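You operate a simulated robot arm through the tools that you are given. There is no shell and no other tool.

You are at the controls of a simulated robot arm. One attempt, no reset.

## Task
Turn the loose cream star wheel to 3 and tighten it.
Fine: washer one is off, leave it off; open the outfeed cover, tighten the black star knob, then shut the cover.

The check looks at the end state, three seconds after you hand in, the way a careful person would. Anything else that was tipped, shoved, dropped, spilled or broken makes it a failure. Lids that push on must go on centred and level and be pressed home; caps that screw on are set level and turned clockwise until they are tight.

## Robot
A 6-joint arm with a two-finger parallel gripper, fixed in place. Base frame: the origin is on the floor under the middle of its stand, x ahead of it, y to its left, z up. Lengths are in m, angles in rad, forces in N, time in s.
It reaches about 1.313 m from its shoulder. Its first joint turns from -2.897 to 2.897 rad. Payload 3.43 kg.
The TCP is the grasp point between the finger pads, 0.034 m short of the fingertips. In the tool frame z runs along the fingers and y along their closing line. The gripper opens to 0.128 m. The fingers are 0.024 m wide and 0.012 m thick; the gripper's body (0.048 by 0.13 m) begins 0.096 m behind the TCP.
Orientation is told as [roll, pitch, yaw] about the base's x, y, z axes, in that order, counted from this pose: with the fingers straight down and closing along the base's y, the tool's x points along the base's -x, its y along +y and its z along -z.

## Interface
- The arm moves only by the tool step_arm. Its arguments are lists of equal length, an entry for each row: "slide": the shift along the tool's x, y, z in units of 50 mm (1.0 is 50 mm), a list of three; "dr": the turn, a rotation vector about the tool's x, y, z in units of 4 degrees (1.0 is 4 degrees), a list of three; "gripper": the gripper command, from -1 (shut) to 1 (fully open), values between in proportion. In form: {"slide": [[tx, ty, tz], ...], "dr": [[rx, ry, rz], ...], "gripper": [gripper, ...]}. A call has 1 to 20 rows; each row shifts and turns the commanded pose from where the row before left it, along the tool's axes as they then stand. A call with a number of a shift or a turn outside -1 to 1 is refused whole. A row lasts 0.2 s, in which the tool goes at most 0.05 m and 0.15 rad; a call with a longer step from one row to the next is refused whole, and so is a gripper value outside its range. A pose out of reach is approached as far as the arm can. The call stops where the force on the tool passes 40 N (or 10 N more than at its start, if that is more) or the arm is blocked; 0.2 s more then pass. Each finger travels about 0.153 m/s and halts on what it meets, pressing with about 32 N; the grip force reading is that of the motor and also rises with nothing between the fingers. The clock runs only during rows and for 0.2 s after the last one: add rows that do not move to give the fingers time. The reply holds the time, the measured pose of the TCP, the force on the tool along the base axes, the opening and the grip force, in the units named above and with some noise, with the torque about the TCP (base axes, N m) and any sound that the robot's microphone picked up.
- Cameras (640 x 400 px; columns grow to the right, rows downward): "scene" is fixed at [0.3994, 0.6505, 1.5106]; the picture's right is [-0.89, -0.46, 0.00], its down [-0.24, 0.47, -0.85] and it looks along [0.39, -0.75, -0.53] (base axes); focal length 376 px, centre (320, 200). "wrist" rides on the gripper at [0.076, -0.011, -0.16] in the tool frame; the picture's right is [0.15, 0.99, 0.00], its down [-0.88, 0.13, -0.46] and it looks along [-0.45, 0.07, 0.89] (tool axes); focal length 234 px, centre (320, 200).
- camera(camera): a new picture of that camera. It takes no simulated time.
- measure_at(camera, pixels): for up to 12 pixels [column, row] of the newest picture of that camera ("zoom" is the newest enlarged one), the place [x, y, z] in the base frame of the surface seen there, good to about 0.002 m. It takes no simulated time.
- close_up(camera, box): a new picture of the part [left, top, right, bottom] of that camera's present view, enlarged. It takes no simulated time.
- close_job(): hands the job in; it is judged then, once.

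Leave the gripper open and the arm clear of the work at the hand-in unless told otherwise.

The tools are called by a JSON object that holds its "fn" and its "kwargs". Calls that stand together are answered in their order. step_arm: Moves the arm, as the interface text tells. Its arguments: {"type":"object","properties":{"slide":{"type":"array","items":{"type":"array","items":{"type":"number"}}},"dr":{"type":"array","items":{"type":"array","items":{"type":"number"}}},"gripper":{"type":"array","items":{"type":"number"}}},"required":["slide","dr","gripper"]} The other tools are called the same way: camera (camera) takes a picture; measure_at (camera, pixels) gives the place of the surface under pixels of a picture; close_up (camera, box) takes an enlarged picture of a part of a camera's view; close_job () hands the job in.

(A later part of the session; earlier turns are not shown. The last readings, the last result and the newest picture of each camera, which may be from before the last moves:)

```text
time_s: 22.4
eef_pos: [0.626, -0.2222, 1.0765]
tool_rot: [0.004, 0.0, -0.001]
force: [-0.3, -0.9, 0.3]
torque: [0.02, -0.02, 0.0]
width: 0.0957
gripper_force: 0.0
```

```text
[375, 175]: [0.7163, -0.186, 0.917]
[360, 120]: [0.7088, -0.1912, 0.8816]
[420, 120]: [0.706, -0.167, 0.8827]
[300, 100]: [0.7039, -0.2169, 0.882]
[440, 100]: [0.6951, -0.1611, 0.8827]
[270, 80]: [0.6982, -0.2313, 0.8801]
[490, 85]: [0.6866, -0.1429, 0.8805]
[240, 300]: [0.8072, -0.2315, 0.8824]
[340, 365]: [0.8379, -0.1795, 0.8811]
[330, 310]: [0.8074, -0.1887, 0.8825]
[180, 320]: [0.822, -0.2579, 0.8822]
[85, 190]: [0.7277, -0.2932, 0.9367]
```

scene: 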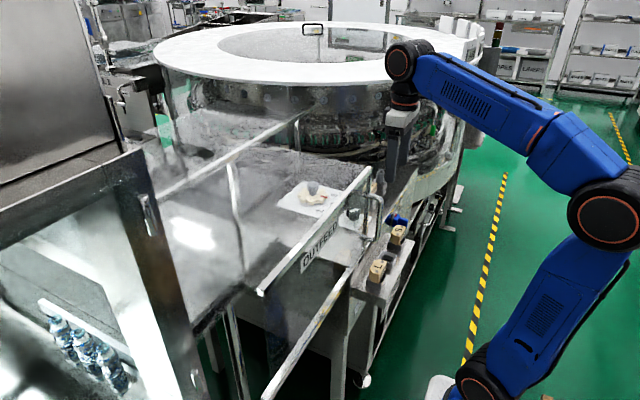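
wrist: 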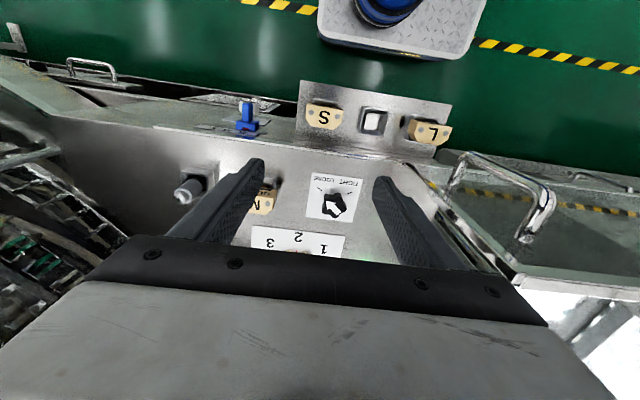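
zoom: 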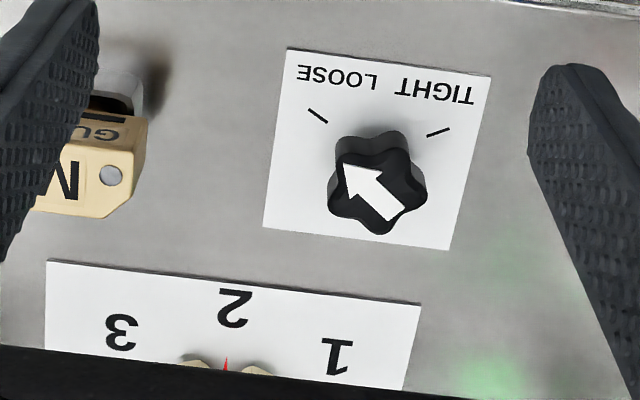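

The knob's arrow points at LOOSE (zoom (318,115)); TIGHT is about 88° clockwise from it (zoom (437,132)). Now I'll move forward 0.15 m to view the star wheel.

{"fn": "step_arm", "kwargs": {"slide": [[-0.8, 0, 0], [-0.8, 0, 0], [-0.8, 0, 0], [-0.6, 0, 0], [0, 0, 0]], "dr": [[0, 0, 0], [0, 0, 0], [0, 0, 0], [0, 0, 0], [0, 0, 0]], "gripper": [0.5, 0.5, 0.5, 0.5, 0.5]}}

{"fn": "camera", "kwargs": {"camera": "wrist"}}

{"fn": "close_up", "kwargs": {"camera": "wrist", "box": [240, 140, 400, 240]}}

{"fn": "camera", "kwargs": {"camera": "scene"}}

```text
time_s: 23.6
eef_pos: [0.78, -0.2213, 1.0791]
tool_rot: [0.001, 0.001, 0.0]
force: [-0.5, -0.3, 0.7]
torque: [0.01, 0.0, 0.01]
width: 0.0961
gripper_force: 0.0
```

```text
taken
```

wrist: 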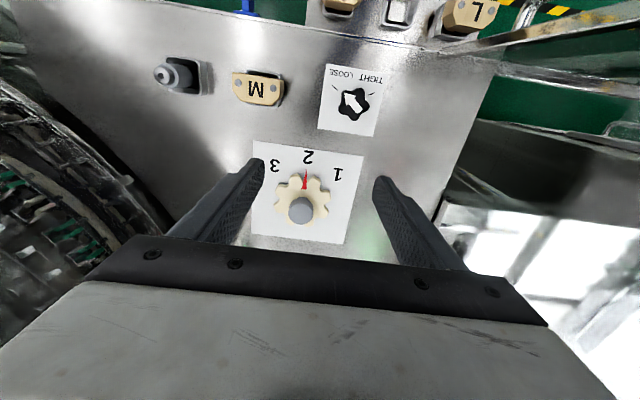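

```text
4.00 times, centred on (320, 190) of wrist
```

zoom: 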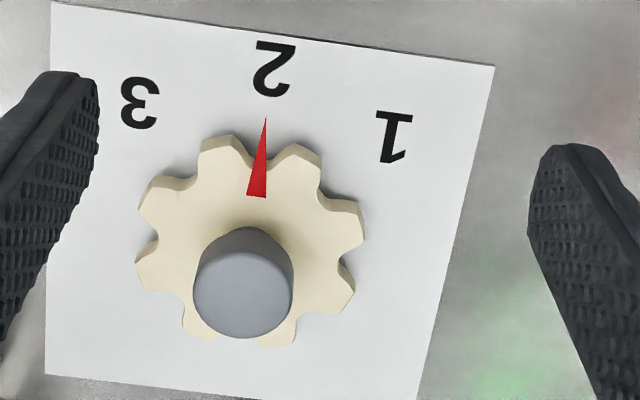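

```text
taken
```

scene: 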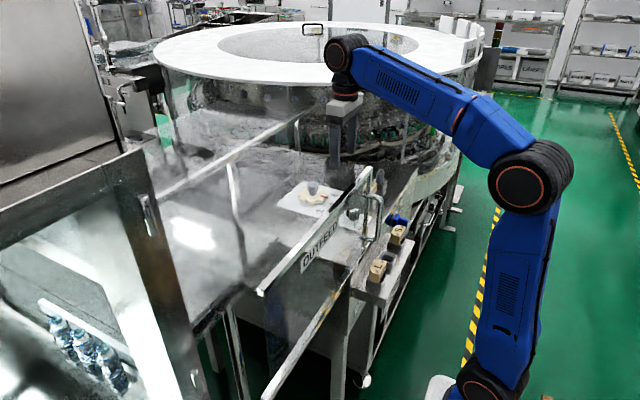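

Clear top view: pointer at 2; eight lobes; 3 lies to the left (-y) side. Measuring the wheel's geometry.

{"fn": "measure_at", "kwargs": {"camera": "zoom", "pixels": [[225, 145], [295, 152], [352, 222], [345, 285], [275, 342], [190, 325], [143, 262], [150, 190], [265, 120], [256, 195], [242, 280], [140, 103]]}}

{"fn": "measure_at", "kwargs": {"camera": "zoom", "pixels": [[273, 70], [393, 137], [195, 285], [292, 285], [243, 335], [245, 232], [52, 5], [493, 68], [418, 395], [46, 372], [200, 200], [320, 240]]}}

```text
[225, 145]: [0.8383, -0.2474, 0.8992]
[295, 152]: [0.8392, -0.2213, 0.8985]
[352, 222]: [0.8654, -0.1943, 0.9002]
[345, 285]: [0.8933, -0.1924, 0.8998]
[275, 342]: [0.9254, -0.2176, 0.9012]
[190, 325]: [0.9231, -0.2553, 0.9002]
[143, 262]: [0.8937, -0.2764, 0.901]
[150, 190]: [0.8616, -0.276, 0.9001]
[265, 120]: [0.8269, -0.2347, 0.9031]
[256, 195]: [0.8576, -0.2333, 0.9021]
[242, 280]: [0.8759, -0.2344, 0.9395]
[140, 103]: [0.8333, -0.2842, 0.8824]
```

```text
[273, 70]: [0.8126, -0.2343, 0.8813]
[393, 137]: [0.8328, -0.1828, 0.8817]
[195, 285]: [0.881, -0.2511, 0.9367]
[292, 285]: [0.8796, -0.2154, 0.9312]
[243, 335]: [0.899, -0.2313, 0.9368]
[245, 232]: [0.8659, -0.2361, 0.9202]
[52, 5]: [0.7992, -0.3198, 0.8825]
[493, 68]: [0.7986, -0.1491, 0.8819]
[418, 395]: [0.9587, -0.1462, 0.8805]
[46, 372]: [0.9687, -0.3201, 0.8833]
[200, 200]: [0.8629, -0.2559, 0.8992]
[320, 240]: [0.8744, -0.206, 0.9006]
```

Wheel centre ≈ (0.880, -0.235), top z 0.900, radius ≈0.046; pointer at 180°, "3" at ≈226° → turn about +45° (counter-clockwise from above). Let me check the open cover's edge position for arm clearance, and the space behind the wheel.

{"fn": "close_up", "kwargs": {"camera": "scene", "box": [240, 100, 400, 200]}}

{"fn": "measure_at", "kwargs": {"camera": "scene", "pixels": [[369, 168], [372, 172], [262, 292], [298, 118], [270, 132], [240, 155], [377, 200], [345, 185], [232, 165], [350, 150]]}}

```text
4.00 times, centred on (320, 150) of scene
```

zoom: 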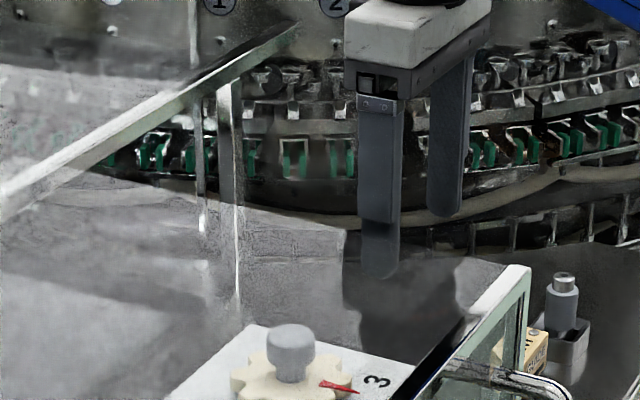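

```text
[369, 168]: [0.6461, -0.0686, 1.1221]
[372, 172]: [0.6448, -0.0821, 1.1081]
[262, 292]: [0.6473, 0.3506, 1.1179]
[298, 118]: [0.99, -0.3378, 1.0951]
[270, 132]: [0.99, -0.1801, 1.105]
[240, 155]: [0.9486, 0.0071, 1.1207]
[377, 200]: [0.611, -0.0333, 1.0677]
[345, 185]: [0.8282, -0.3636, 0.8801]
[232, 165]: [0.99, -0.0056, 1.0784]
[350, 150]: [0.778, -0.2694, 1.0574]
```

Cover edge at y≈-0.08, rear glass at x≈0.99: enough clearance. I'll move above the wheel centre with the gripper fully open and descend to TCP z≈0.98 first.

{"fn": "step_arm", "kwargs": {"slide": [[-0.8, -0.1, 0], [-0.8, -0.1, 0], [-0.4, -0.07, 0], [0, 0, 0.7], [0, 0, 0.7], [0, 0, 0.5], [0, 0, 0]], "dr": [[0, 0, 0], [0, 0, 0], [0, 0, 0], [0, 0, 0], [0, 0, 0], [0, 0, 0], [0, 0, 0]], "gripper": [1, 1, 1, 1, 1, 1, 1]}}

{"fn": "camera", "kwargs": {"camera": "wrist"}}

{"fn": "camera", "kwargs": {"camera": "scene"}}

```text
time_s: 25.2
eef_pos: [0.8737, -0.2358, 0.9861]
tool_rot: [0.0, -0.001, 0.0]
force: [0.5, -0.2, 0.4]
torque: [-0.02, -0.02, 0.03]
width: 0.128
gripper_force: 0.0
```

```text
taken
```

wrist: 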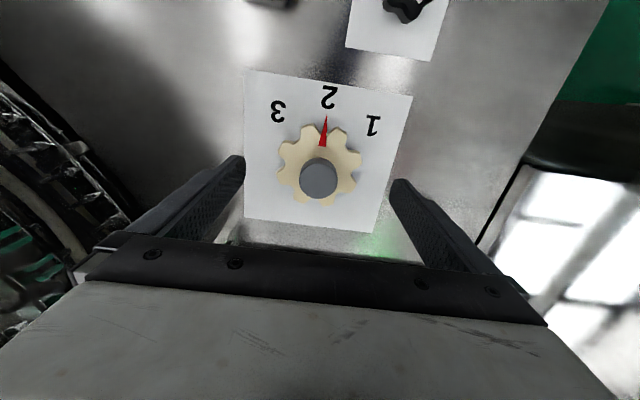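

```text
taken
```

scene: 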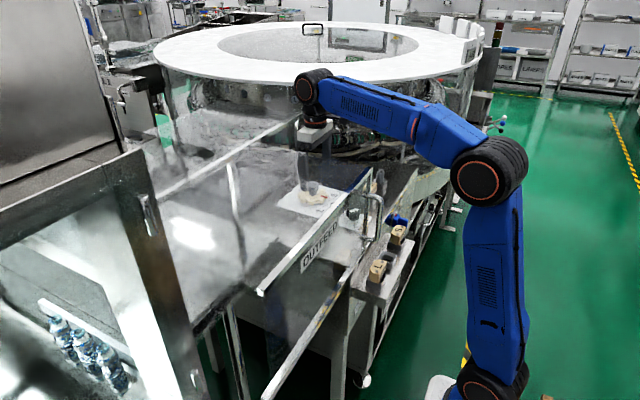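

Now at (0.8737,-0.2358,0.986). I'll re-measure the wheel in this closer view to refine its centre.

{"fn": "close_up", "kwargs": {"camera": "wrist", "box": [240, 60, 420, 240]}}

{"fn": "step_arm", "kwargs": {"slide": [[0, 0, 0]], "dr": [[0, 0, 0]], "gripper": [1]}}

```text
2.22 times, centred on (330, 150) of wrist
```

zoom: 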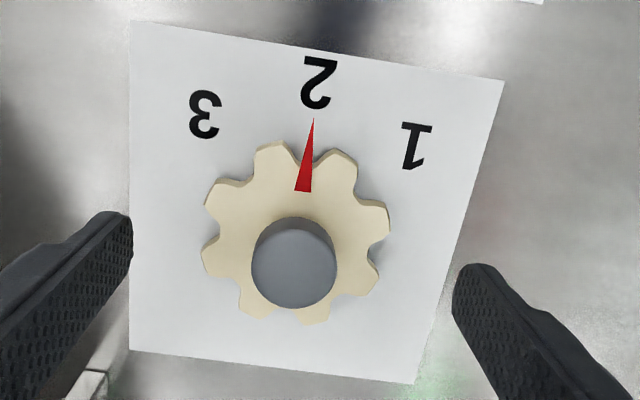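

```text
time_s: 25.6
eef_pos: [0.8744, -0.2356, 0.9844]
tool_rot: [0.004, 0.0, 0.0]
force: [0.5, -0.5, -0.2]
torque: [-0.02, 0.0, -0.03]
width: 0.128
gripper_force: 0.1
```

Measuring wheel tips and knob edges in this zoom.

{"fn": "measure_at", "kwargs": {"camera": "zoom", "pixels": [[270, 148], [345, 155], [385, 215], [375, 285], [312, 320], [250, 313], [206, 258], [212, 190], [252, 265], [336, 265], [313, 120], [294, 262]]}}

```text
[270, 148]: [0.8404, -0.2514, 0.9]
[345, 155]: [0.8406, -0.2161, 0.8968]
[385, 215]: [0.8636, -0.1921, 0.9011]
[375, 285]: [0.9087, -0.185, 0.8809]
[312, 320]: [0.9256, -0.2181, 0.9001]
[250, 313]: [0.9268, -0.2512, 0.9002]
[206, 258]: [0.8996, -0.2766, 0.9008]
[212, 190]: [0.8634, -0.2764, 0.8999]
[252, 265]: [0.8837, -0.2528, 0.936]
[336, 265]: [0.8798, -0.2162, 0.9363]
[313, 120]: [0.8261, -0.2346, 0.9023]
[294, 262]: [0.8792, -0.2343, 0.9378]
```

Refined centre ≈ (0.8815,-0.2345). I'll shift +7 mm in x and descend to about z≈0.922 so the fingertips are beside the wheel, ~5 mm above the plate.

{"fn": "step_arm", "kwargs": {"slide": [[-0.146, 0.02, 0], [0, 0, 0.5], [0, 0, 0.4], [0, 0, 0.2], [0, 0, 0.1], [0, 0, 0]], "dr": [[0, 0, 0], [0, 0, 0], [0, 0, 0], [0, 0, 0], [0, 0, 0], [0, 0, 0]], "gripper": [1, 1, 1, 1, 1, 1]}}

{"fn": "camera", "kwargs": {"camera": "wrist"}}

{"fn": "close_up", "kwargs": {"camera": "scene", "box": [240, 100, 400, 230]}}

```text
time_s: 27.0
eef_pos: [0.8835, -0.2347, 0.9245]
tool_rot: [0.001, -0.001, -0.002]
force: [-0.5, -0.4, 0.3]
torque: [0.02, 0.01, 0.0]
width: 0.1279
gripper_force: 0.0
```

```text
taken
```

wrist: 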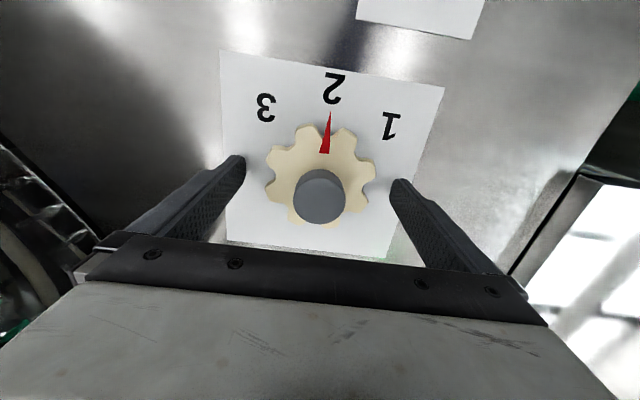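

```text
3.08 times, centred on (320, 165) of scene
```

zoom: 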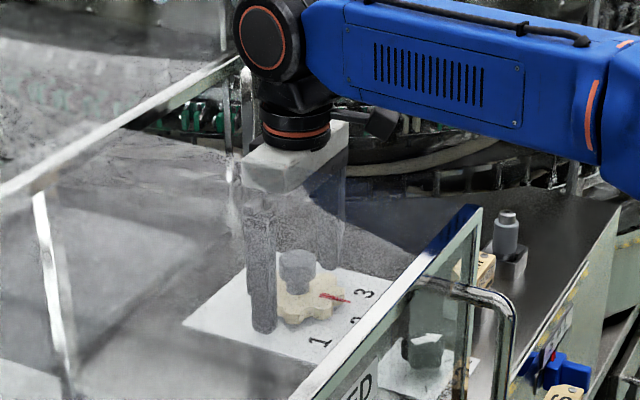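

Fingers straddle the wheel. Lower 3 mm more, then close on the lobes.

{"fn": "step_arm", "kwargs": {"slide": [[0.02, 0, 0.07], [0, 0, 0], [0, 0, 0], [0, 0, 0], [0, 0, 0]], "dr": [[0, 0, 0], [0, 0, 0], [0, 0, 0], [0, 0, 0], [0, 0, 0]], "gripper": [1, 1, 0.5, 0.2, 0.2]}}

{"fn": "camera", "kwargs": {"camera": "wrist"}}

```text
time_s: 28.2
eef_pos: [0.8831, -0.2343, 0.9198]
tool_rot: [0.001, -0.001, 0.0]
force: [0.0, -2.3, -1.2]
torque: [-0.56, -0.31, 0.0]
width: 0.0908
gripper_force: 45.2
```

```text
taken
```

wrist: 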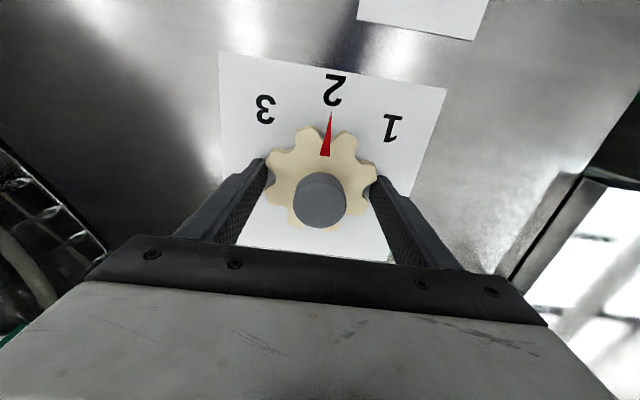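

Wheel gripped at 0.0908 m. Turn the tool about base +z (counter-clockwise, toward 3), 12° first, and check torque and picture.

{"fn": "step_arm", "kwargs": {"slide": [[0, 0, 0], [0, 0, 0], [0, 0, 0], [0, 0, 0]], "dr": [[0, 0, -1], [0, 0, -1], [0, 0, -1], [0, 0, 0]], "gripper": [0.2, 0.2, 0.2, 0.2]}}

{"fn": "camera", "kwargs": {"camera": "wrist"}}

```text
time_s: 29.2
eef_pos: [0.8825, -0.2357, 0.9193]
tool_rot: [0.0, -0.002, 0.209]
force: [19.0, -17.4, 8.0]
torque: [-0.75, -1.54, -0.03]
width: 0.0909
gripper_force: 44.5
```

```text
taken
```

wrist: 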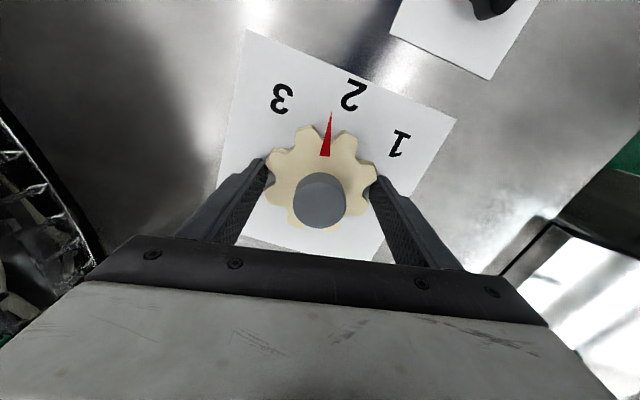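

The wheel follows: the numbers rotated under the pointer toward 3. Side forces ~20 N, so a 1 mm trim, then continue turning 16°.

{"fn": "step_arm", "kwargs": {"slide": [[-0.015, -0.02, 0], [0, 0, 0], [0, 0, 0], [0, 0, 0], [0, 0, 0], [0, 0, 0]], "dr": [[0, 0, 0], [0, 0, -1], [0, 0, -1], [0, 0, -1], [0, 0, -1], [0, 0, 0]], "gripper": [0.2, 0.2, 0.2, 0.2, 0.2, 0.2]}}

{"fn": "camera", "kwargs": {"camera": "wrist"}}

```text
time_s: 30.6
eef_pos: [0.8826, -0.2353, 0.9199]
tool_rot: [0.0, -0.001, 0.489]
force: [1.3, -22.9, 10.2]
torque: [-0.15, 0.43, -0.05]
width: 0.0912
gripper_force: 44.9
```

```text
taken
```

wrist: 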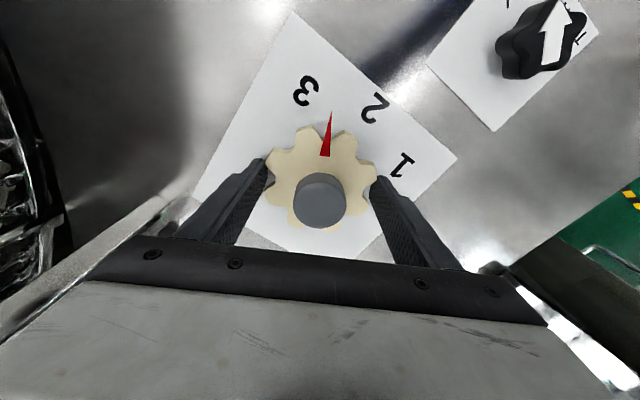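

28° turned. Continue another 17° with a small y trim, to reach ≈45°.

{"fn": "step_arm", "kwargs": {"slide": [[0.009, -0.018, 0], [0, 0, 0], [0, 0, 0], [0, 0, 0], [0, 0, 0], [0, 0, 0], [0, 0, 0]], "dr": [[0, 0, 0], [0, 0, -1], [0, 0, -1], [0, 0, -1], [0, 0, -1], [0, 0, -0.3], [0, 0, 0]], "gripper": [0.2, 0.2, 0.2, 0.2, 0.2, 0.2, 0.2]}}

{"fn": "close_up", "kwargs": {"camera": "wrist", "box": [220, 40, 440, 240]}}

```text
time_s: 32.2
eef_pos: [0.8836, -0.2374, 0.9189]
tool_rot: [0.001, -0.002, 0.787]
force: [19.6, -20.5, 5.0]
torque: [-0.31, -0.74, -0.06]
width: 0.0911
gripper_force: 45.0
```

```text
2.00 times, centred on (330, 140) of wrist
```

zoom: 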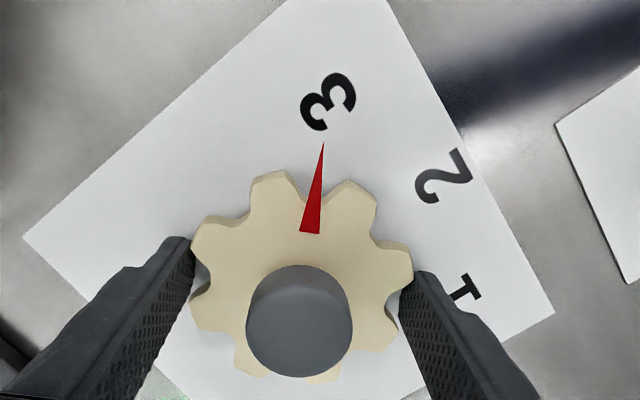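

Pointer appears at 3. I'll measure the pointer's tip/base and the 3 to verify angle.

{"fn": "measure_at", "kwargs": {"camera": "zoom", "pixels": [[323, 147], [310, 230], [318, 180], [329, 103], [442, 178], [299, 320]]}}

```text
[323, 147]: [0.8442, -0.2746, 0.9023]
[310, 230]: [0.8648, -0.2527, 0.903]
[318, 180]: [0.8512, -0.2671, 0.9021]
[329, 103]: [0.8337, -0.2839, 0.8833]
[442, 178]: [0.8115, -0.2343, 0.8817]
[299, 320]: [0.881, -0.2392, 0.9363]
```

Pointer at ≈226°, "3" at ≈225–226° — aligned. I'll open the fingers straight out, then lift ~0.1 m and re-check.

{"fn": "step_arm", "kwargs": {"slide": [[0, 0, 0], [0, 0, 0], [0, 0, 0], [0, 0, -0.3], [0, 0, -0.8], [0, 0, -0.8], [0, 0, 0]], "dr": [[0, 0, 0], [0, 0, 0], [0, 0, 0], [0, 0, 0], [0, 0, 0], [0, 0, 0], [0, 0, 0]], "gripper": [0.6, 1, 1, 1, 1, 1, 1]}}

{"fn": "camera", "kwargs": {"camera": "wrist"}}

{"fn": "close_up", "kwargs": {"camera": "wrist", "box": [220, 40, 440, 240]}}

```text
time_s: 33.8
eef_pos: [0.8868, -0.235, 1.0161]
tool_rot: [0.003, 0.001, 0.788]
force: [0.3, 0.1, -0.2]
torque: [0.0, 0.02, 0.03]
width: 0.128
gripper_force: 0.0
```

```text
taken
```

wrist: 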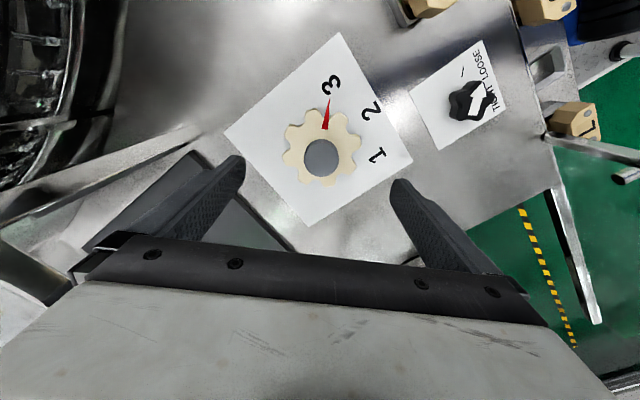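

```text
2.00 times, centred on (330, 140) of wrist
```

zoom: 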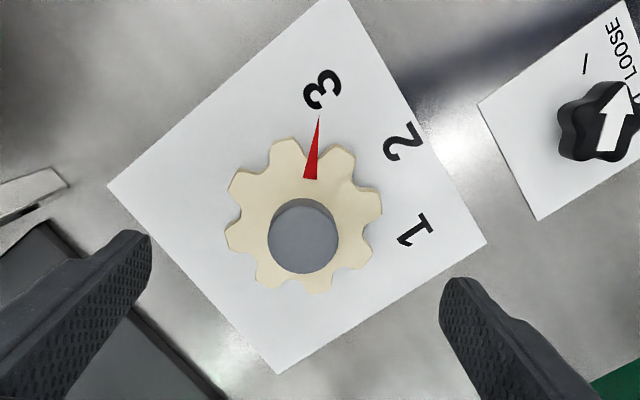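

The pointer sits at 3. Measuring again to confirm nothing shifted on release.

{"fn": "measure_at", "kwargs": {"camera": "zoom", "pixels": [[318, 122], [310, 175], [322, 92], [405, 140], [415, 230], [303, 237], [600, 125], [613, 100], [585, 60], [575, 160], [610, 40], [562, 95]]}}

```text
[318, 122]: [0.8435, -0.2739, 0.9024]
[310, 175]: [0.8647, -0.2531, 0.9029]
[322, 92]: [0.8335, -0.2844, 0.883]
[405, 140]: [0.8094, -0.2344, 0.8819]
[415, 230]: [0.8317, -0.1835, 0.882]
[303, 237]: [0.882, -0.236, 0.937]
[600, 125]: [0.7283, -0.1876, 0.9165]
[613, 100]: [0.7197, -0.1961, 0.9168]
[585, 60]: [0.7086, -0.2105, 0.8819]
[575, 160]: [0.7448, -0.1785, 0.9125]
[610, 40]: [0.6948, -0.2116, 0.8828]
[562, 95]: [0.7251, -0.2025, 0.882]
```

Wheel confirmed at 3. Next the black knob at about (0.72,-0.187). I'll move over it at this height (tips at z≈0.98, clear of everything), partly closing to ~0.08 m.

{"fn": "step_arm", "kwargs": {"slide": [[0.42, 0.76, 0], [0.42, 0.76, 0], [0.42, 0.76, 0], [0.42, 0.76, 0], [0, 0, 0]], "dr": [[0, 0, 0], [0, 0, 0], [0, 0, 0], [0, 0, 0], [0, 0, 0]], "gripper": [0.6, 0.3, 0.3, 0.3, 0.3]}}

{"fn": "camera", "kwargs": {"camera": "wrist"}}

{"fn": "camera", "kwargs": {"camera": "scene"}}

{"fn": "close_up", "kwargs": {"camera": "wrist", "box": [240, 90, 400, 210]}}

```text
time_s: 35.0
eef_pos: [0.7141, -0.1855, 1.0123]
tool_rot: [0.001, 0.0, 0.789]
force: [0.7, 0.6, 0.2]
torque: [0.01, 0.01, 0.0]
width: 0.0832
gripper_force: 0.0
```

```text
taken
```

wrist: 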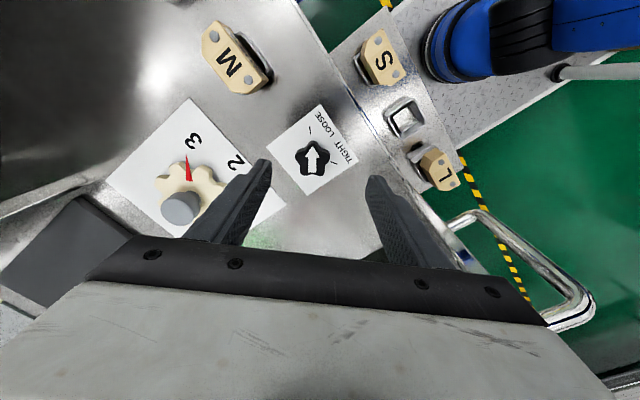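

```text
taken
```

scene: 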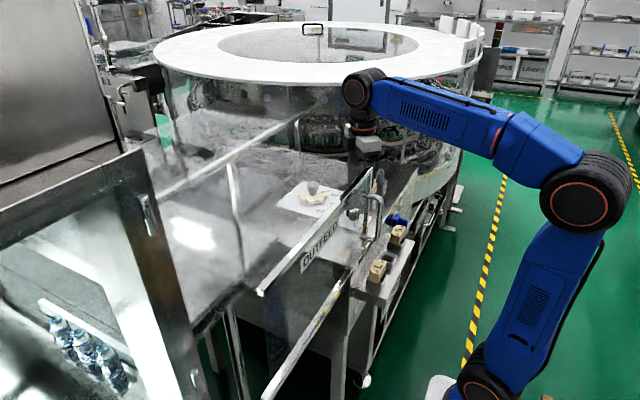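

```text
3.33 times, centred on (320, 150) of wrist
```

zoom: 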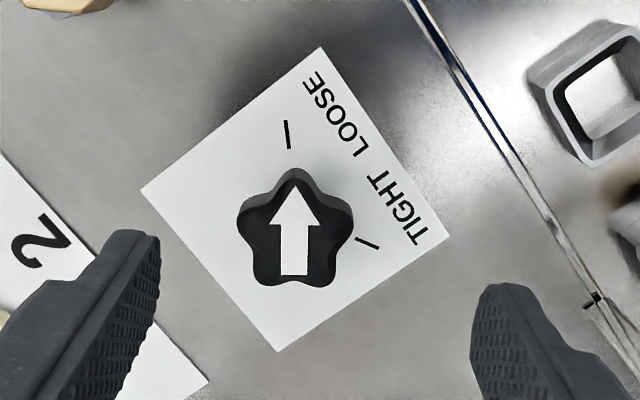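

The knob's five lobes and arrow are clear; arrow at the LOOSE mark. Measuring the knob outline, marks, and neighbours.

{"fn": "measure_at", "kwargs": {"camera": "zoom", "pixels": [[295, 182], [345, 220], [322, 278], [263, 275], [243, 220], [295, 235], [297, 190], [294, 272], [287, 135], [368, 243], [288, 150], [360, 238]]}}

{"fn": "measure_at", "kwargs": {"camera": "wrist", "pixels": [[228, 60], [215, 35], [260, 80], [245, 85], [268, 72], [210, 60], [480, 220], [545, 270], [590, 300], [447, 235], [378, 60], [312, 158]]}}

```text
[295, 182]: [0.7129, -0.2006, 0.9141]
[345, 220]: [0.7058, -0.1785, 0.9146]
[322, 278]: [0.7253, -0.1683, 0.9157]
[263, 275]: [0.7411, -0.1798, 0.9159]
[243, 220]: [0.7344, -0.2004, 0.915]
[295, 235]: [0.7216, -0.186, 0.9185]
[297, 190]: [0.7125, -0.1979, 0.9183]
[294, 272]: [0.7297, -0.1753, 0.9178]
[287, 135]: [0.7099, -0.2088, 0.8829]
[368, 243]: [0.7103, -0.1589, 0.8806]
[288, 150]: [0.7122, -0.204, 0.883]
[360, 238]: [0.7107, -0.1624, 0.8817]
```

```text
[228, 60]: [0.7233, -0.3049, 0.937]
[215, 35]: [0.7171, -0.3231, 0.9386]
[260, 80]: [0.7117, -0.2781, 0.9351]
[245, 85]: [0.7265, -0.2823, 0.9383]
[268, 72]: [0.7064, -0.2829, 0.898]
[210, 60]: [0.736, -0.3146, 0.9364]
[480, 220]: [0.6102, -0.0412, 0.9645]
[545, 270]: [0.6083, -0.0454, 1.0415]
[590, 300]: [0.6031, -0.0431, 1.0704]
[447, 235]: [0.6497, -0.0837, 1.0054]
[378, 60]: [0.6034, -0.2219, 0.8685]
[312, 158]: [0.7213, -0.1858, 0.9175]
```

Knob centre ≈ (0.7225,-0.186), radius ≈0.019; lobes near 232°, 160°, 88°, 16°, 304°; arrow 232°. TIGHT mark ≈115–120°, so ~115° clockwise. I'll set the yaw to 70° (fingers closing across lobe 160° and its opposite notch), leaving room to turn down to about -50°.

{"fn": "step_arm", "kwargs": {"slide": [[0, 0, 0], [0, 0, 0], [0, 0, 0], [0, 0, 0], [0, 0, 0], [0, 0, 0], [0, 0, 0], [-0.048, -0.162, 0], [0, 0, 0]], "dr": [[0, 0, -1], [0, 0, -1], [0, 0, -1], [0, 0, -1], [0, 0, -1], [0, 0, -1], [0, 0, -0.2], [0, 0, 0], [0, 0, 0]], "gripper": [0.3, 0.3, 0.3, 0.3, 0.3, 0.3, 0.3, 0.3, 0.3]}}

{"fn": "camera", "kwargs": {"camera": "wrist"}}

{"fn": "close_up", "kwargs": {"camera": "scene", "box": [280, 60, 440, 240]}}

```text
time_s: 37.0
eef_pos: [0.7249, -0.1889, 1.0139]
tool_rot: [0.001, -0.003, 1.222]
force: [-0.4, 0.0, -0.6]
torque: [0.02, -0.01, -0.03]
width: 0.0831
gripper_force: 0.1
```

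```text
taken
```

wrist: 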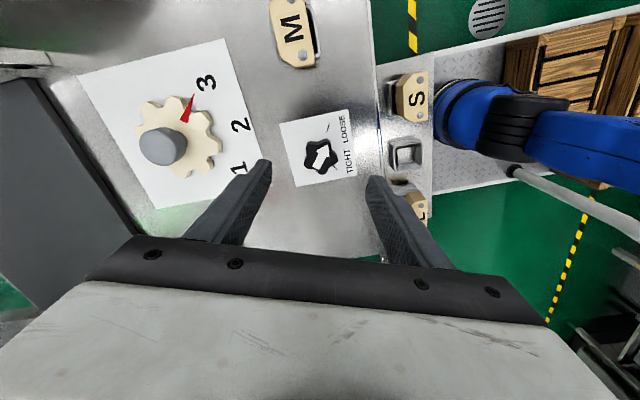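

```text
2.22 times, centred on (360, 150) of scene
```

zoom: 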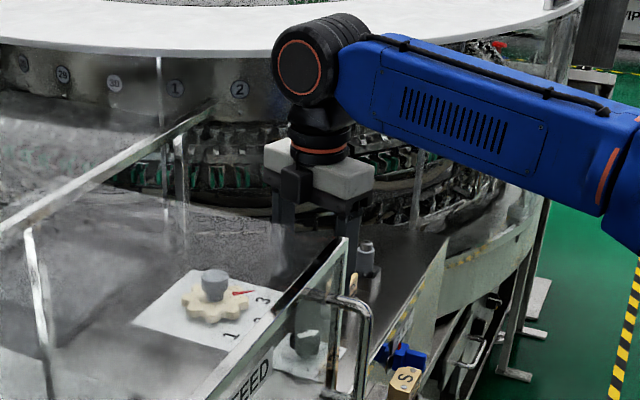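

Fingers are laterally centred on the knob (wrist column ~320). Re-measuring the knob from here.

{"fn": "close_up", "kwargs": {"camera": "wrist", "box": [260, 100, 380, 200]}}

{"fn": "step_arm", "kwargs": {"slide": [[0, 0, 0]], "dr": [[0, 0, 0]], "gripper": [0.3]}}

```text
4.00 times, centred on (320, 150) of wrist
```

zoom: 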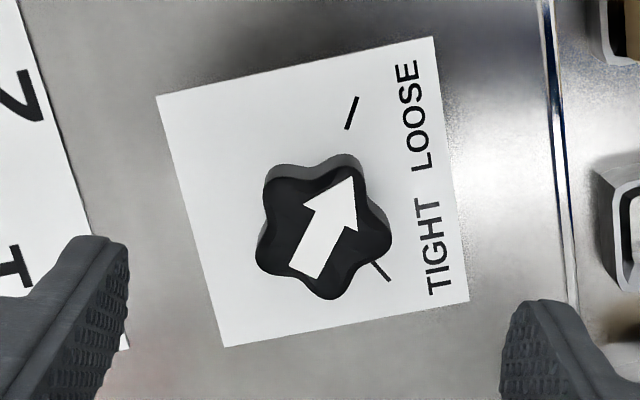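

```text
time_s: 37.4
eef_pos: [0.7248, -0.1886, 1.0151]
tool_rot: [0.0, -0.002, 1.222]
force: [0.2, -0.7, 0.0]
torque: [0.01, -0.01, -0.02]
width: 0.083
gripper_force: 0.2
```

Measuring the outline from this zoom.

{"fn": "measure_at", "kwargs": {"camera": "zoom", "pixels": [[350, 185], [387, 238], [333, 292], [266, 262], [275, 190], [325, 225], [350, 180], [305, 272], [352, 112], [380, 270]]}}

```text
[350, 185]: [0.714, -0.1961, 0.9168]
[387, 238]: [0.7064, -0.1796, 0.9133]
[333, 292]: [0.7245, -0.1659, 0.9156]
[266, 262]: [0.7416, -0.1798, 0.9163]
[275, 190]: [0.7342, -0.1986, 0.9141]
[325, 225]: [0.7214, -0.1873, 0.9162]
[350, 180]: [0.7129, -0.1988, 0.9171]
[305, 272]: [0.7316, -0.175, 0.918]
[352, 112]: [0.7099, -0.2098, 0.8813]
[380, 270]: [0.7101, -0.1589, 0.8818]
```

Refined centre ≈ (0.723,-0.185). Trim -2 mm x / +4 mm y and descend to z≈0.921 (tips ≈5 mm above the label plate).

{"fn": "step_arm", "kwargs": {"slide": [[-0.06, 0.06, 0], [0, 0, 0.7], [0, 0, 0.6], [0, 0, 0.4], [0, 0, 0.16], [0, 0, 0]], "dr": [[0, 0, 0], [0, 0, 0], [0, 0, 0], [0, 0, 0], [0, 0, 0], [0, 0, 0]], "gripper": [0.3, 0.3, 0.3, 0.3, 0.3, 0.3]}}

{"fn": "camera", "kwargs": {"camera": "wrist"}}

{"fn": "camera", "kwargs": {"camera": "scene"}}

```text
time_s: 38.8
eef_pos: [0.7218, -0.1853, 0.9211]
tool_rot: [0.0, -0.003, 1.223]
force: [0.7, 0.1, 0.0]
torque: [-0.02, -0.02, 0.03]
width: 0.0835
gripper_force: 0.1
```

```text
taken
```

wrist: 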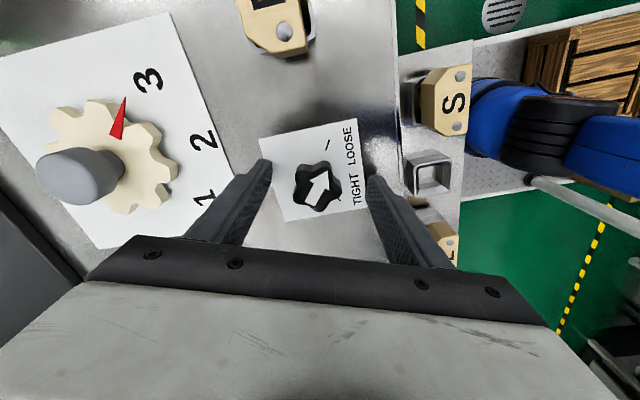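

```text
taken
```

scene: 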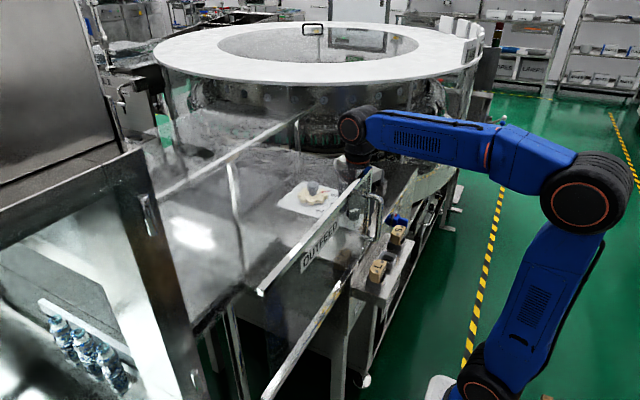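

Knob is centred between the fingers. Closing on it.

{"fn": "step_arm", "kwargs": {"slide": [[0, 0, 0], [0, 0, 0], [0, 0, 0]], "dr": [[0, 0, 0], [0, 0, 0], [0, 0, 0]], "gripper": [-0.2, -0.7, -0.7]}}

{"fn": "camera", "kwargs": {"camera": "wrist"}}

```text
time_s: 39.7
eef_pos: [0.7248, -0.185, 0.9213]
tool_rot: [-0.002, -0.001, 1.221]
force: [18.3, -4.7, -3.5]
torque: [0.34, 0.35, -0.01]
width: 0.0384
gripper_force: 44.8
stopped in row 3: the force on the tool passed its limit at 41 N (the readings are from after the stop); the commanded pose is now the measured one
```

```text
taken
```

wrist: 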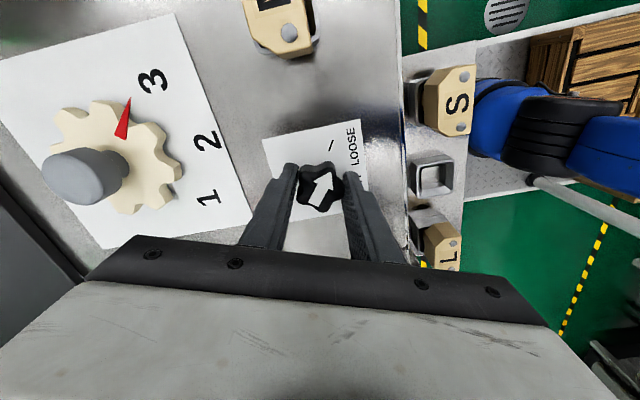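

Gripped (0.0384 m). Trim +1 mm x, then turn clockwise (dr z +) by 16° and check.

{"fn": "step_arm", "kwargs": {"slide": [[-0.007, -0.019, 0], [0, 0, 0], [0, 0, 0], [0, 0, 0], [0, 0, 0], [0, 0, 0]], "dr": [[0, 0, 0], [0, 0, 1], [0, 0, 1], [0, 0, 1], [0, 0, 1], [0, 0, 0]], "gripper": [-0.7, -0.7, -0.7, -0.7, -0.7, -0.7]}}

{"fn": "camera", "kwargs": {"camera": "wrist"}}

```text
time_s: 41.1
eef_pos: [0.7248, -0.186, 0.9216]
tool_rot: [-0.003, -0.002, 0.941]
force: [10.6, -7.4, -7.0]
torque: [-0.78, 0.59, -0.03]
width: 0.0384
gripper_force: 45.6
```

```text
taken
```

wrist: 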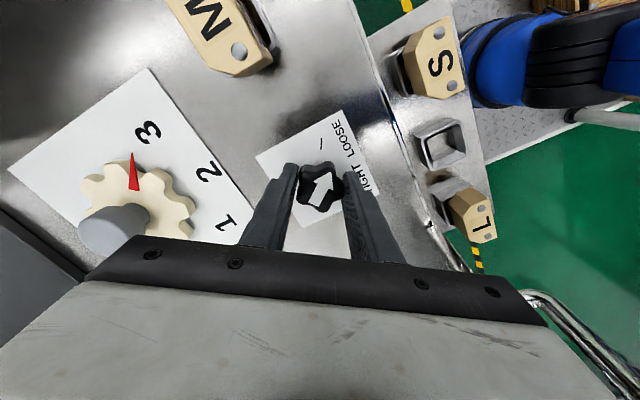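

The knob turns with the gripper (arrow fixed in view while the label rotates). Continue clockwise 28°.

{"fn": "step_arm", "kwargs": {"slide": [[0, 0, 0], [0, 0, 0], [0, 0, 0], [0, 0, 0], [0, 0, 0], [0, 0, 0], [0, 0, 0], [0, 0, 0]], "dr": [[0, 0, 1], [0, 0, 1], [0, 0, 1], [0, 0, 1], [0, 0, 1], [0, 0, 1], [0, 0, 1], [0, 0, 0]], "gripper": [-0.7, -0.7, -0.7, -0.7, -0.7, -0.7, -0.7, -0.7]}}

{"fn": "camera", "kwargs": {"camera": "wrist"}}

```text
time_s: 42.9
eef_pos: [0.7236, -0.186, 0.9214]
tool_rot: [-0.003, -0.003, 0.455]
force: [8.5, -5.2, -2.6]
torque: [-0.12, -0.25, 0.02]
width: 0.0384
gripper_force: 45.3
```

```text
taken
```

wrist: 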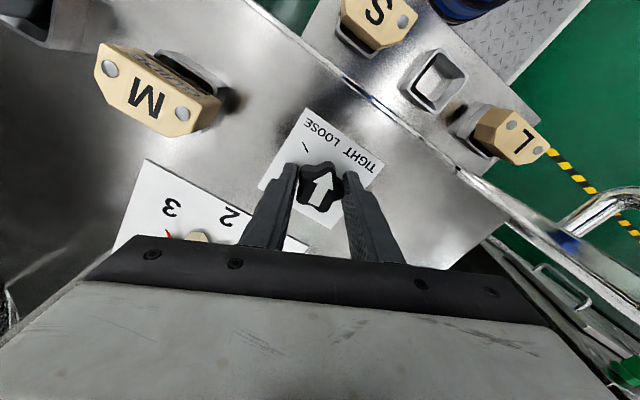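

44° turned, torque still ≈0. Continue 36° more.

{"fn": "step_arm", "kwargs": {"slide": [[0, 0, 0], [0, 0, 0], [0, 0, 0], [0, 0, 0], [0, 0, 0], [0, 0, 0], [0, 0, 0], [0, 0, 0], [0, 0, 0], [0, 0, 0]], "dr": [[0, 0, 1], [0, 0, 1], [0, 0, 1], [0, 0, 1], [0, 0, 1], [0, 0, 1], [0, 0, 1], [0, 0, 1], [0, 0, 1], [0, 0, 0]], "gripper": [-0.7, -0.7, -0.7, -0.7, -0.7, -0.7, -0.7, -0.7, -0.7, -0.7]}}

{"fn": "camera", "kwargs": {"camera": "wrist"}}

{"fn": "close_up", "kwargs": {"camera": "scene", "box": [280, 90, 440, 240]}}

```text
time_s: 45.1
eef_pos: [0.725, -0.1867, 0.9219]
tool_rot: [-0.001, -0.004, -0.175]
force: [-16.3, 18.3, -24.5]
torque: [0.22, 0.56, 0.0]
width: 0.0387
gripper_force: 45.3
```

```text
taken
```

wrist: 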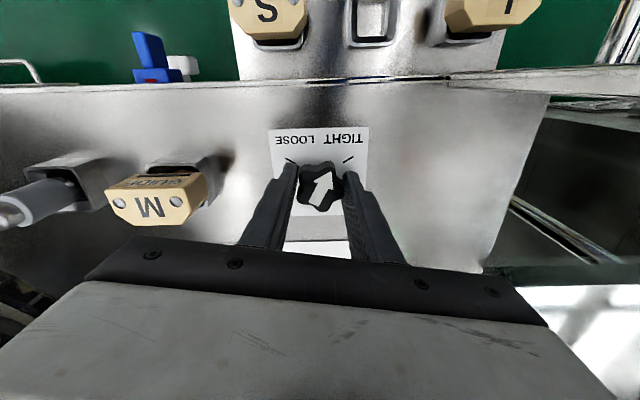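

```text
2.67 times, centred on (360, 165) of scene
```

zoom: 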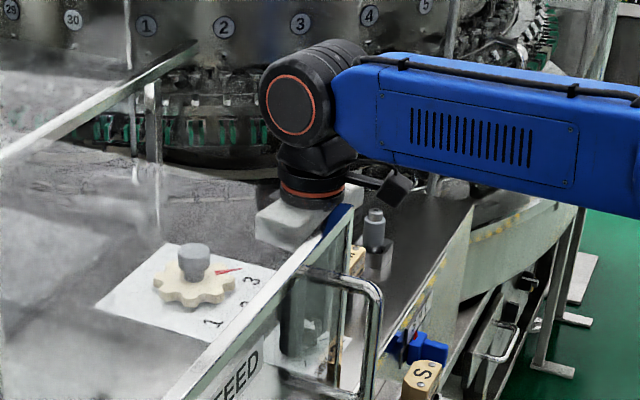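

80° turned, arrow at ~152°. Side forces: trim (-1,+1,-1 mm), then continue 20°.

{"fn": "step_arm", "kwargs": {"slide": [[0.023, 0.016, 0.02], [0, 0, 0], [0, 0, 0], [0, 0, 0], [0, 0, 0], [0, 0, 0], [0, 0, 0]], "dr": [[0, 0, 0], [0, 0, 1], [0, 0, 1], [0, 0, 1], [0, 0, 1], [0, 0, 1], [0, 0, 0]], "gripper": [-0.7, -0.7, -0.7, -0.7, -0.7, -0.7, -0.7]}}

{"fn": "camera", "kwargs": {"camera": "wrist"}}

```text
time_s: 46.7
eef_pos: [0.7241, -0.1856, 0.9226]
tool_rot: [0.001, -0.005, -0.523]
force: [21.8, -5.4, 7.6]
torque: [-0.73, -1.06, -0.01]
width: 0.0384
gripper_force: 45.0
```

```text
taken
```

wrist: 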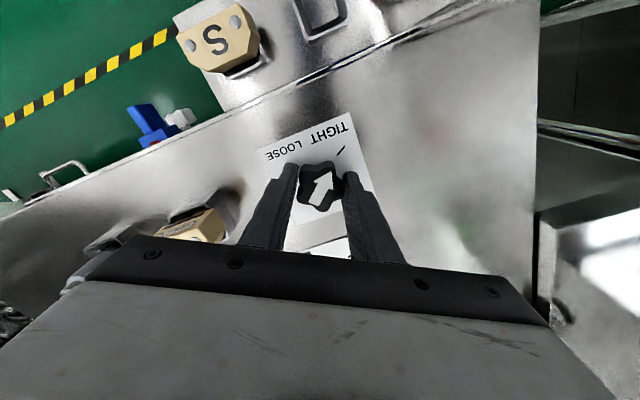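

100° turned; the arrow is close to the TIGHT mark (wrist (343,152)). Continue in small steps watching torque.

{"fn": "step_arm", "kwargs": {"slide": [[-0.01, 0.0, 0], [0, 0, 0], [0, 0, 0], [0, 0, 0]], "dr": [[0, 0, 0], [0, 0, 1], [0, 0, 1], [0, 0, 0]], "gripper": [-0.7, -0.7, -0.7, -0.7]}}

{"fn": "close_up", "kwargs": {"camera": "wrist", "box": [260, 100, 400, 220]}}

```text
time_s: 47.7
eef_pos: [0.7236, -0.1846, 0.9205]
tool_rot: [0.004, -0.003, -0.664]
force: [25.3, -7.4, 24.6]
torque: [-0.28, -0.45, 0.02]
width: 0.0386
gripper_force: 45.0
```

```text
3.33 times, centred on (330, 160) of wrist
```

zoom: 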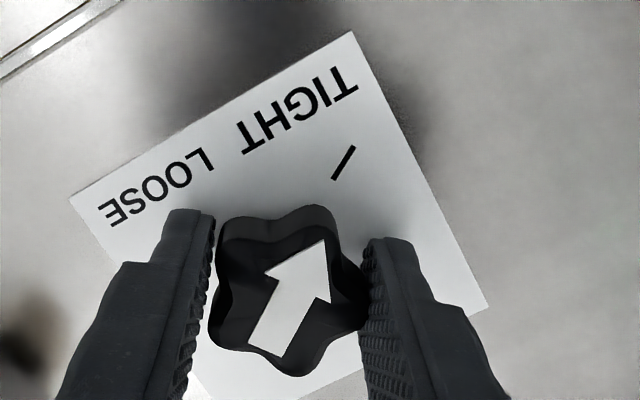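

108° turned; arrow direction ≈61° vs mark ≈58° in the picture – a few degrees short, and no torque rise yet. Continue 4° more, in half steps.

{"fn": "step_arm", "kwargs": {"slide": [[-0.015, -0.01, -0.02], [0, 0, 0], [0, 0, 0], [0, 0, 0]], "dr": [[0, 0, 0], [0, 0, 0.5], [0, 0, 0.5], [0, 0, 0]], "gripper": [-0.7, -0.7, -0.7, -0.7]}}

{"fn": "close_up", "kwargs": {"camera": "wrist", "box": [260, 100, 400, 220]}}

```text
time_s: 48.7
eef_pos: [0.722, -0.1842, 0.9216]
tool_rot: [0.001, 0.0, -0.733]
force: [10.6, 7.6, -2.6]
torque: [0.25, 0.0, 0.02]
width: 0.0382
gripper_force: 44.6
```

```text
3.33 times, centred on (330, 160) of wrist
```

zoom: 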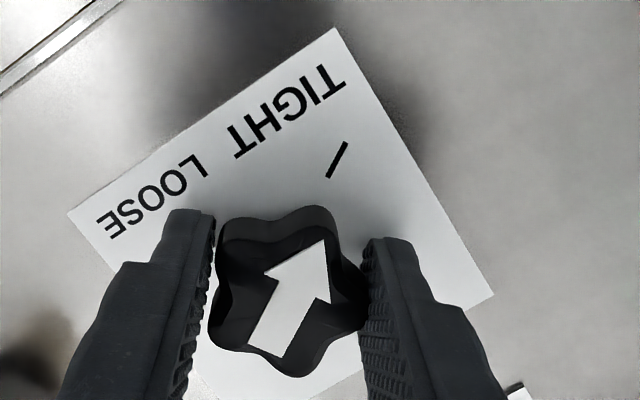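

Arrow (≈61°) and mark (≈63°) are now parallel. Measuring arrow ends and mark for the base-frame angles.

{"fn": "measure_at", "kwargs": {"camera": "zoom", "pixels": [[322, 248], [268, 340], [290, 345], [250, 338], [330, 175], [345, 146], [337, 160], [112, 222]]}}

```text
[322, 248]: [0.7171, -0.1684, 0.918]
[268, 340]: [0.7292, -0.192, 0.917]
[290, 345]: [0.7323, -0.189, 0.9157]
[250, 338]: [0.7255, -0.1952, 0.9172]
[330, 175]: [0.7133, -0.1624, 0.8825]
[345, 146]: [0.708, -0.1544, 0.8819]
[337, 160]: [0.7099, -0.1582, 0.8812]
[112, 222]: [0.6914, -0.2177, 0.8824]
```

Arrow ≈117°, mark ≈116–120°. To make sure it is really tight against its stop, I'll try 3° more and watch torque.

{"fn": "step_arm", "kwargs": {"slide": [[-0.008, 0.006, 0], [0, 0, 0], [0, 0, 0]], "dr": [[0, 0, 0], [0, 0, 0.75], [0, 0, 0]], "gripper": [-0.7, -0.7, -0.7]}}

{"fn": "close_up", "kwargs": {"camera": "wrist", "box": [260, 100, 400, 220]}}

```text
time_s: 49.5
eef_pos: [0.7245, -0.1833, 0.9205]
tool_rot: [0.0, -0.001, -0.786]
force: [3.0, 22.0, -11.7]
torque: [0.28, -0.25, 0.51]
width: 0.0386
gripper_force: 44.9
```

```text
3.33 times, centred on (330, 160) of wrist
```

zoom: 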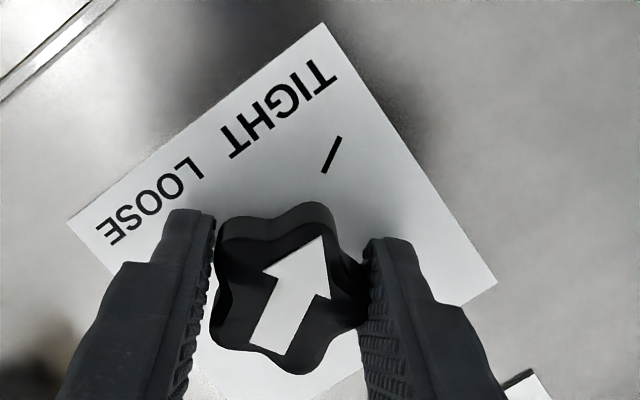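

Torque rose to 0.51 N·m: the stop/tight end is reached. One more 3° to firm it up.

{"fn": "step_arm", "kwargs": {"slide": [[0, 0, 0], [0, 0, 0]], "dr": [[0, 0, 0.75], [0, 0, 0]], "gripper": [-0.7, -0.7]}}

{"fn": "close_up", "kwargs": {"camera": "wrist", "box": [260, 100, 400, 220]}}

```text
time_s: 50.1
eef_pos: [0.7257, -0.1845, 0.9218]
tool_rot: [0.002, -0.001, -0.839]
force: [4.9, 16.9, -10.6]
torque: [0.09, -0.12, 0.4]
width: 0.0382
gripper_force: 45.0
```

```text
3.33 times, centred on (330, 160) of wrist
```

zoom: 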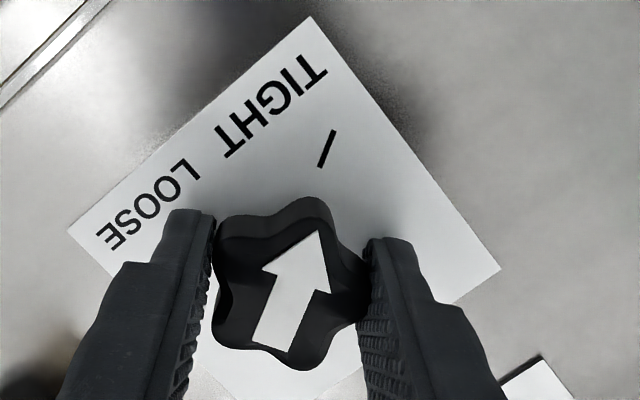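

The fingers now slip on the knob while it stays put at the TIGHT mark: it's tight. I'll open, rise 0.1 m, and verify both knob and wheel.

{"fn": "step_arm", "kwargs": {"slide": [[0, 0, 0], [0, 0, 0], [0, 0, 0], [0, 0, -0.3], [0, 0, -0.8], [0, 0, -0.8], [0, 0, 0]], "dr": [[0, 0, 0], [0, 0, 0], [0, 0, 0], [0, 0, 0], [0, 0, 0], [0, 0, 0], [0, 0, 0]], "gripper": [0, 0.3, 0.3, 0.3, 0.3, 0.3, 0.3]}}

{"fn": "camera", "kwargs": {"camera": "wrist"}}

{"fn": "camera", "kwargs": {"camera": "scene"}}

{"fn": "close_up", "kwargs": {"camera": "wrist", "box": [250, 80, 400, 200]}}

```text
time_s: 51.7
eef_pos: [0.7263, -0.1841, 1.0187]
tool_rot: [0.002, -0.001, -0.838]
force: [-0.2, 0.5, -0.1]
torque: [0.0, -0.03, 0.04]
width: 0.083
gripper_force: 0.0
```

```text
taken
```

wrist: 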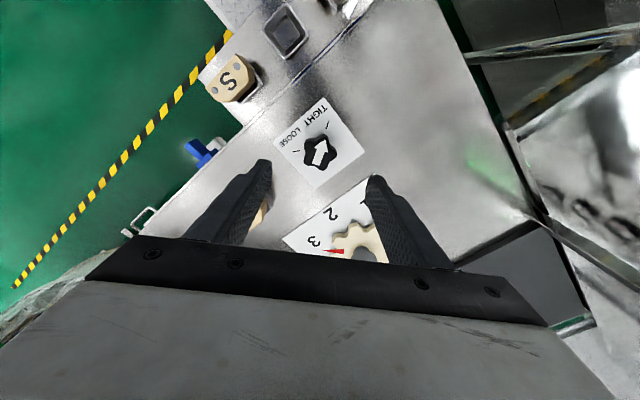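

```text
taken
```

scene: 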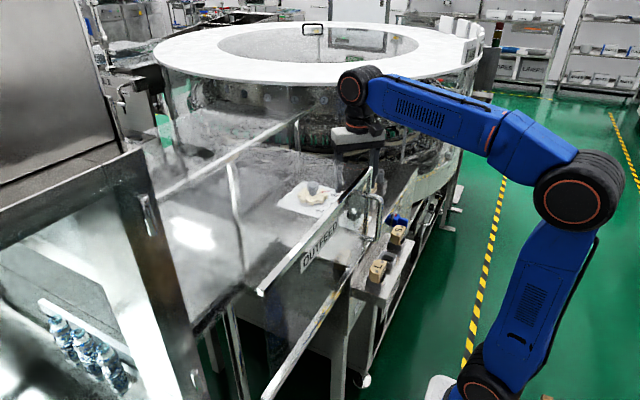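

```text
3.33 times, centred on (325, 140) of wrist
```

zoom: 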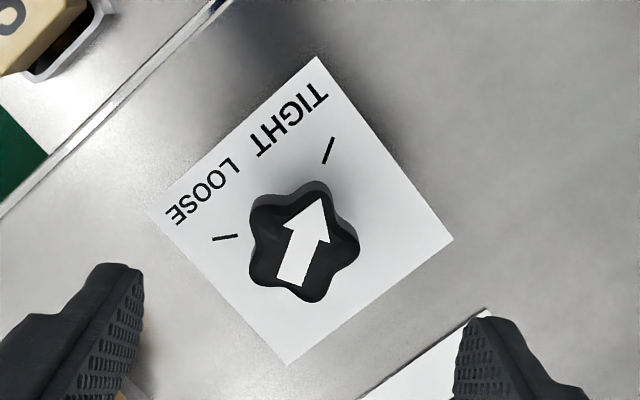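

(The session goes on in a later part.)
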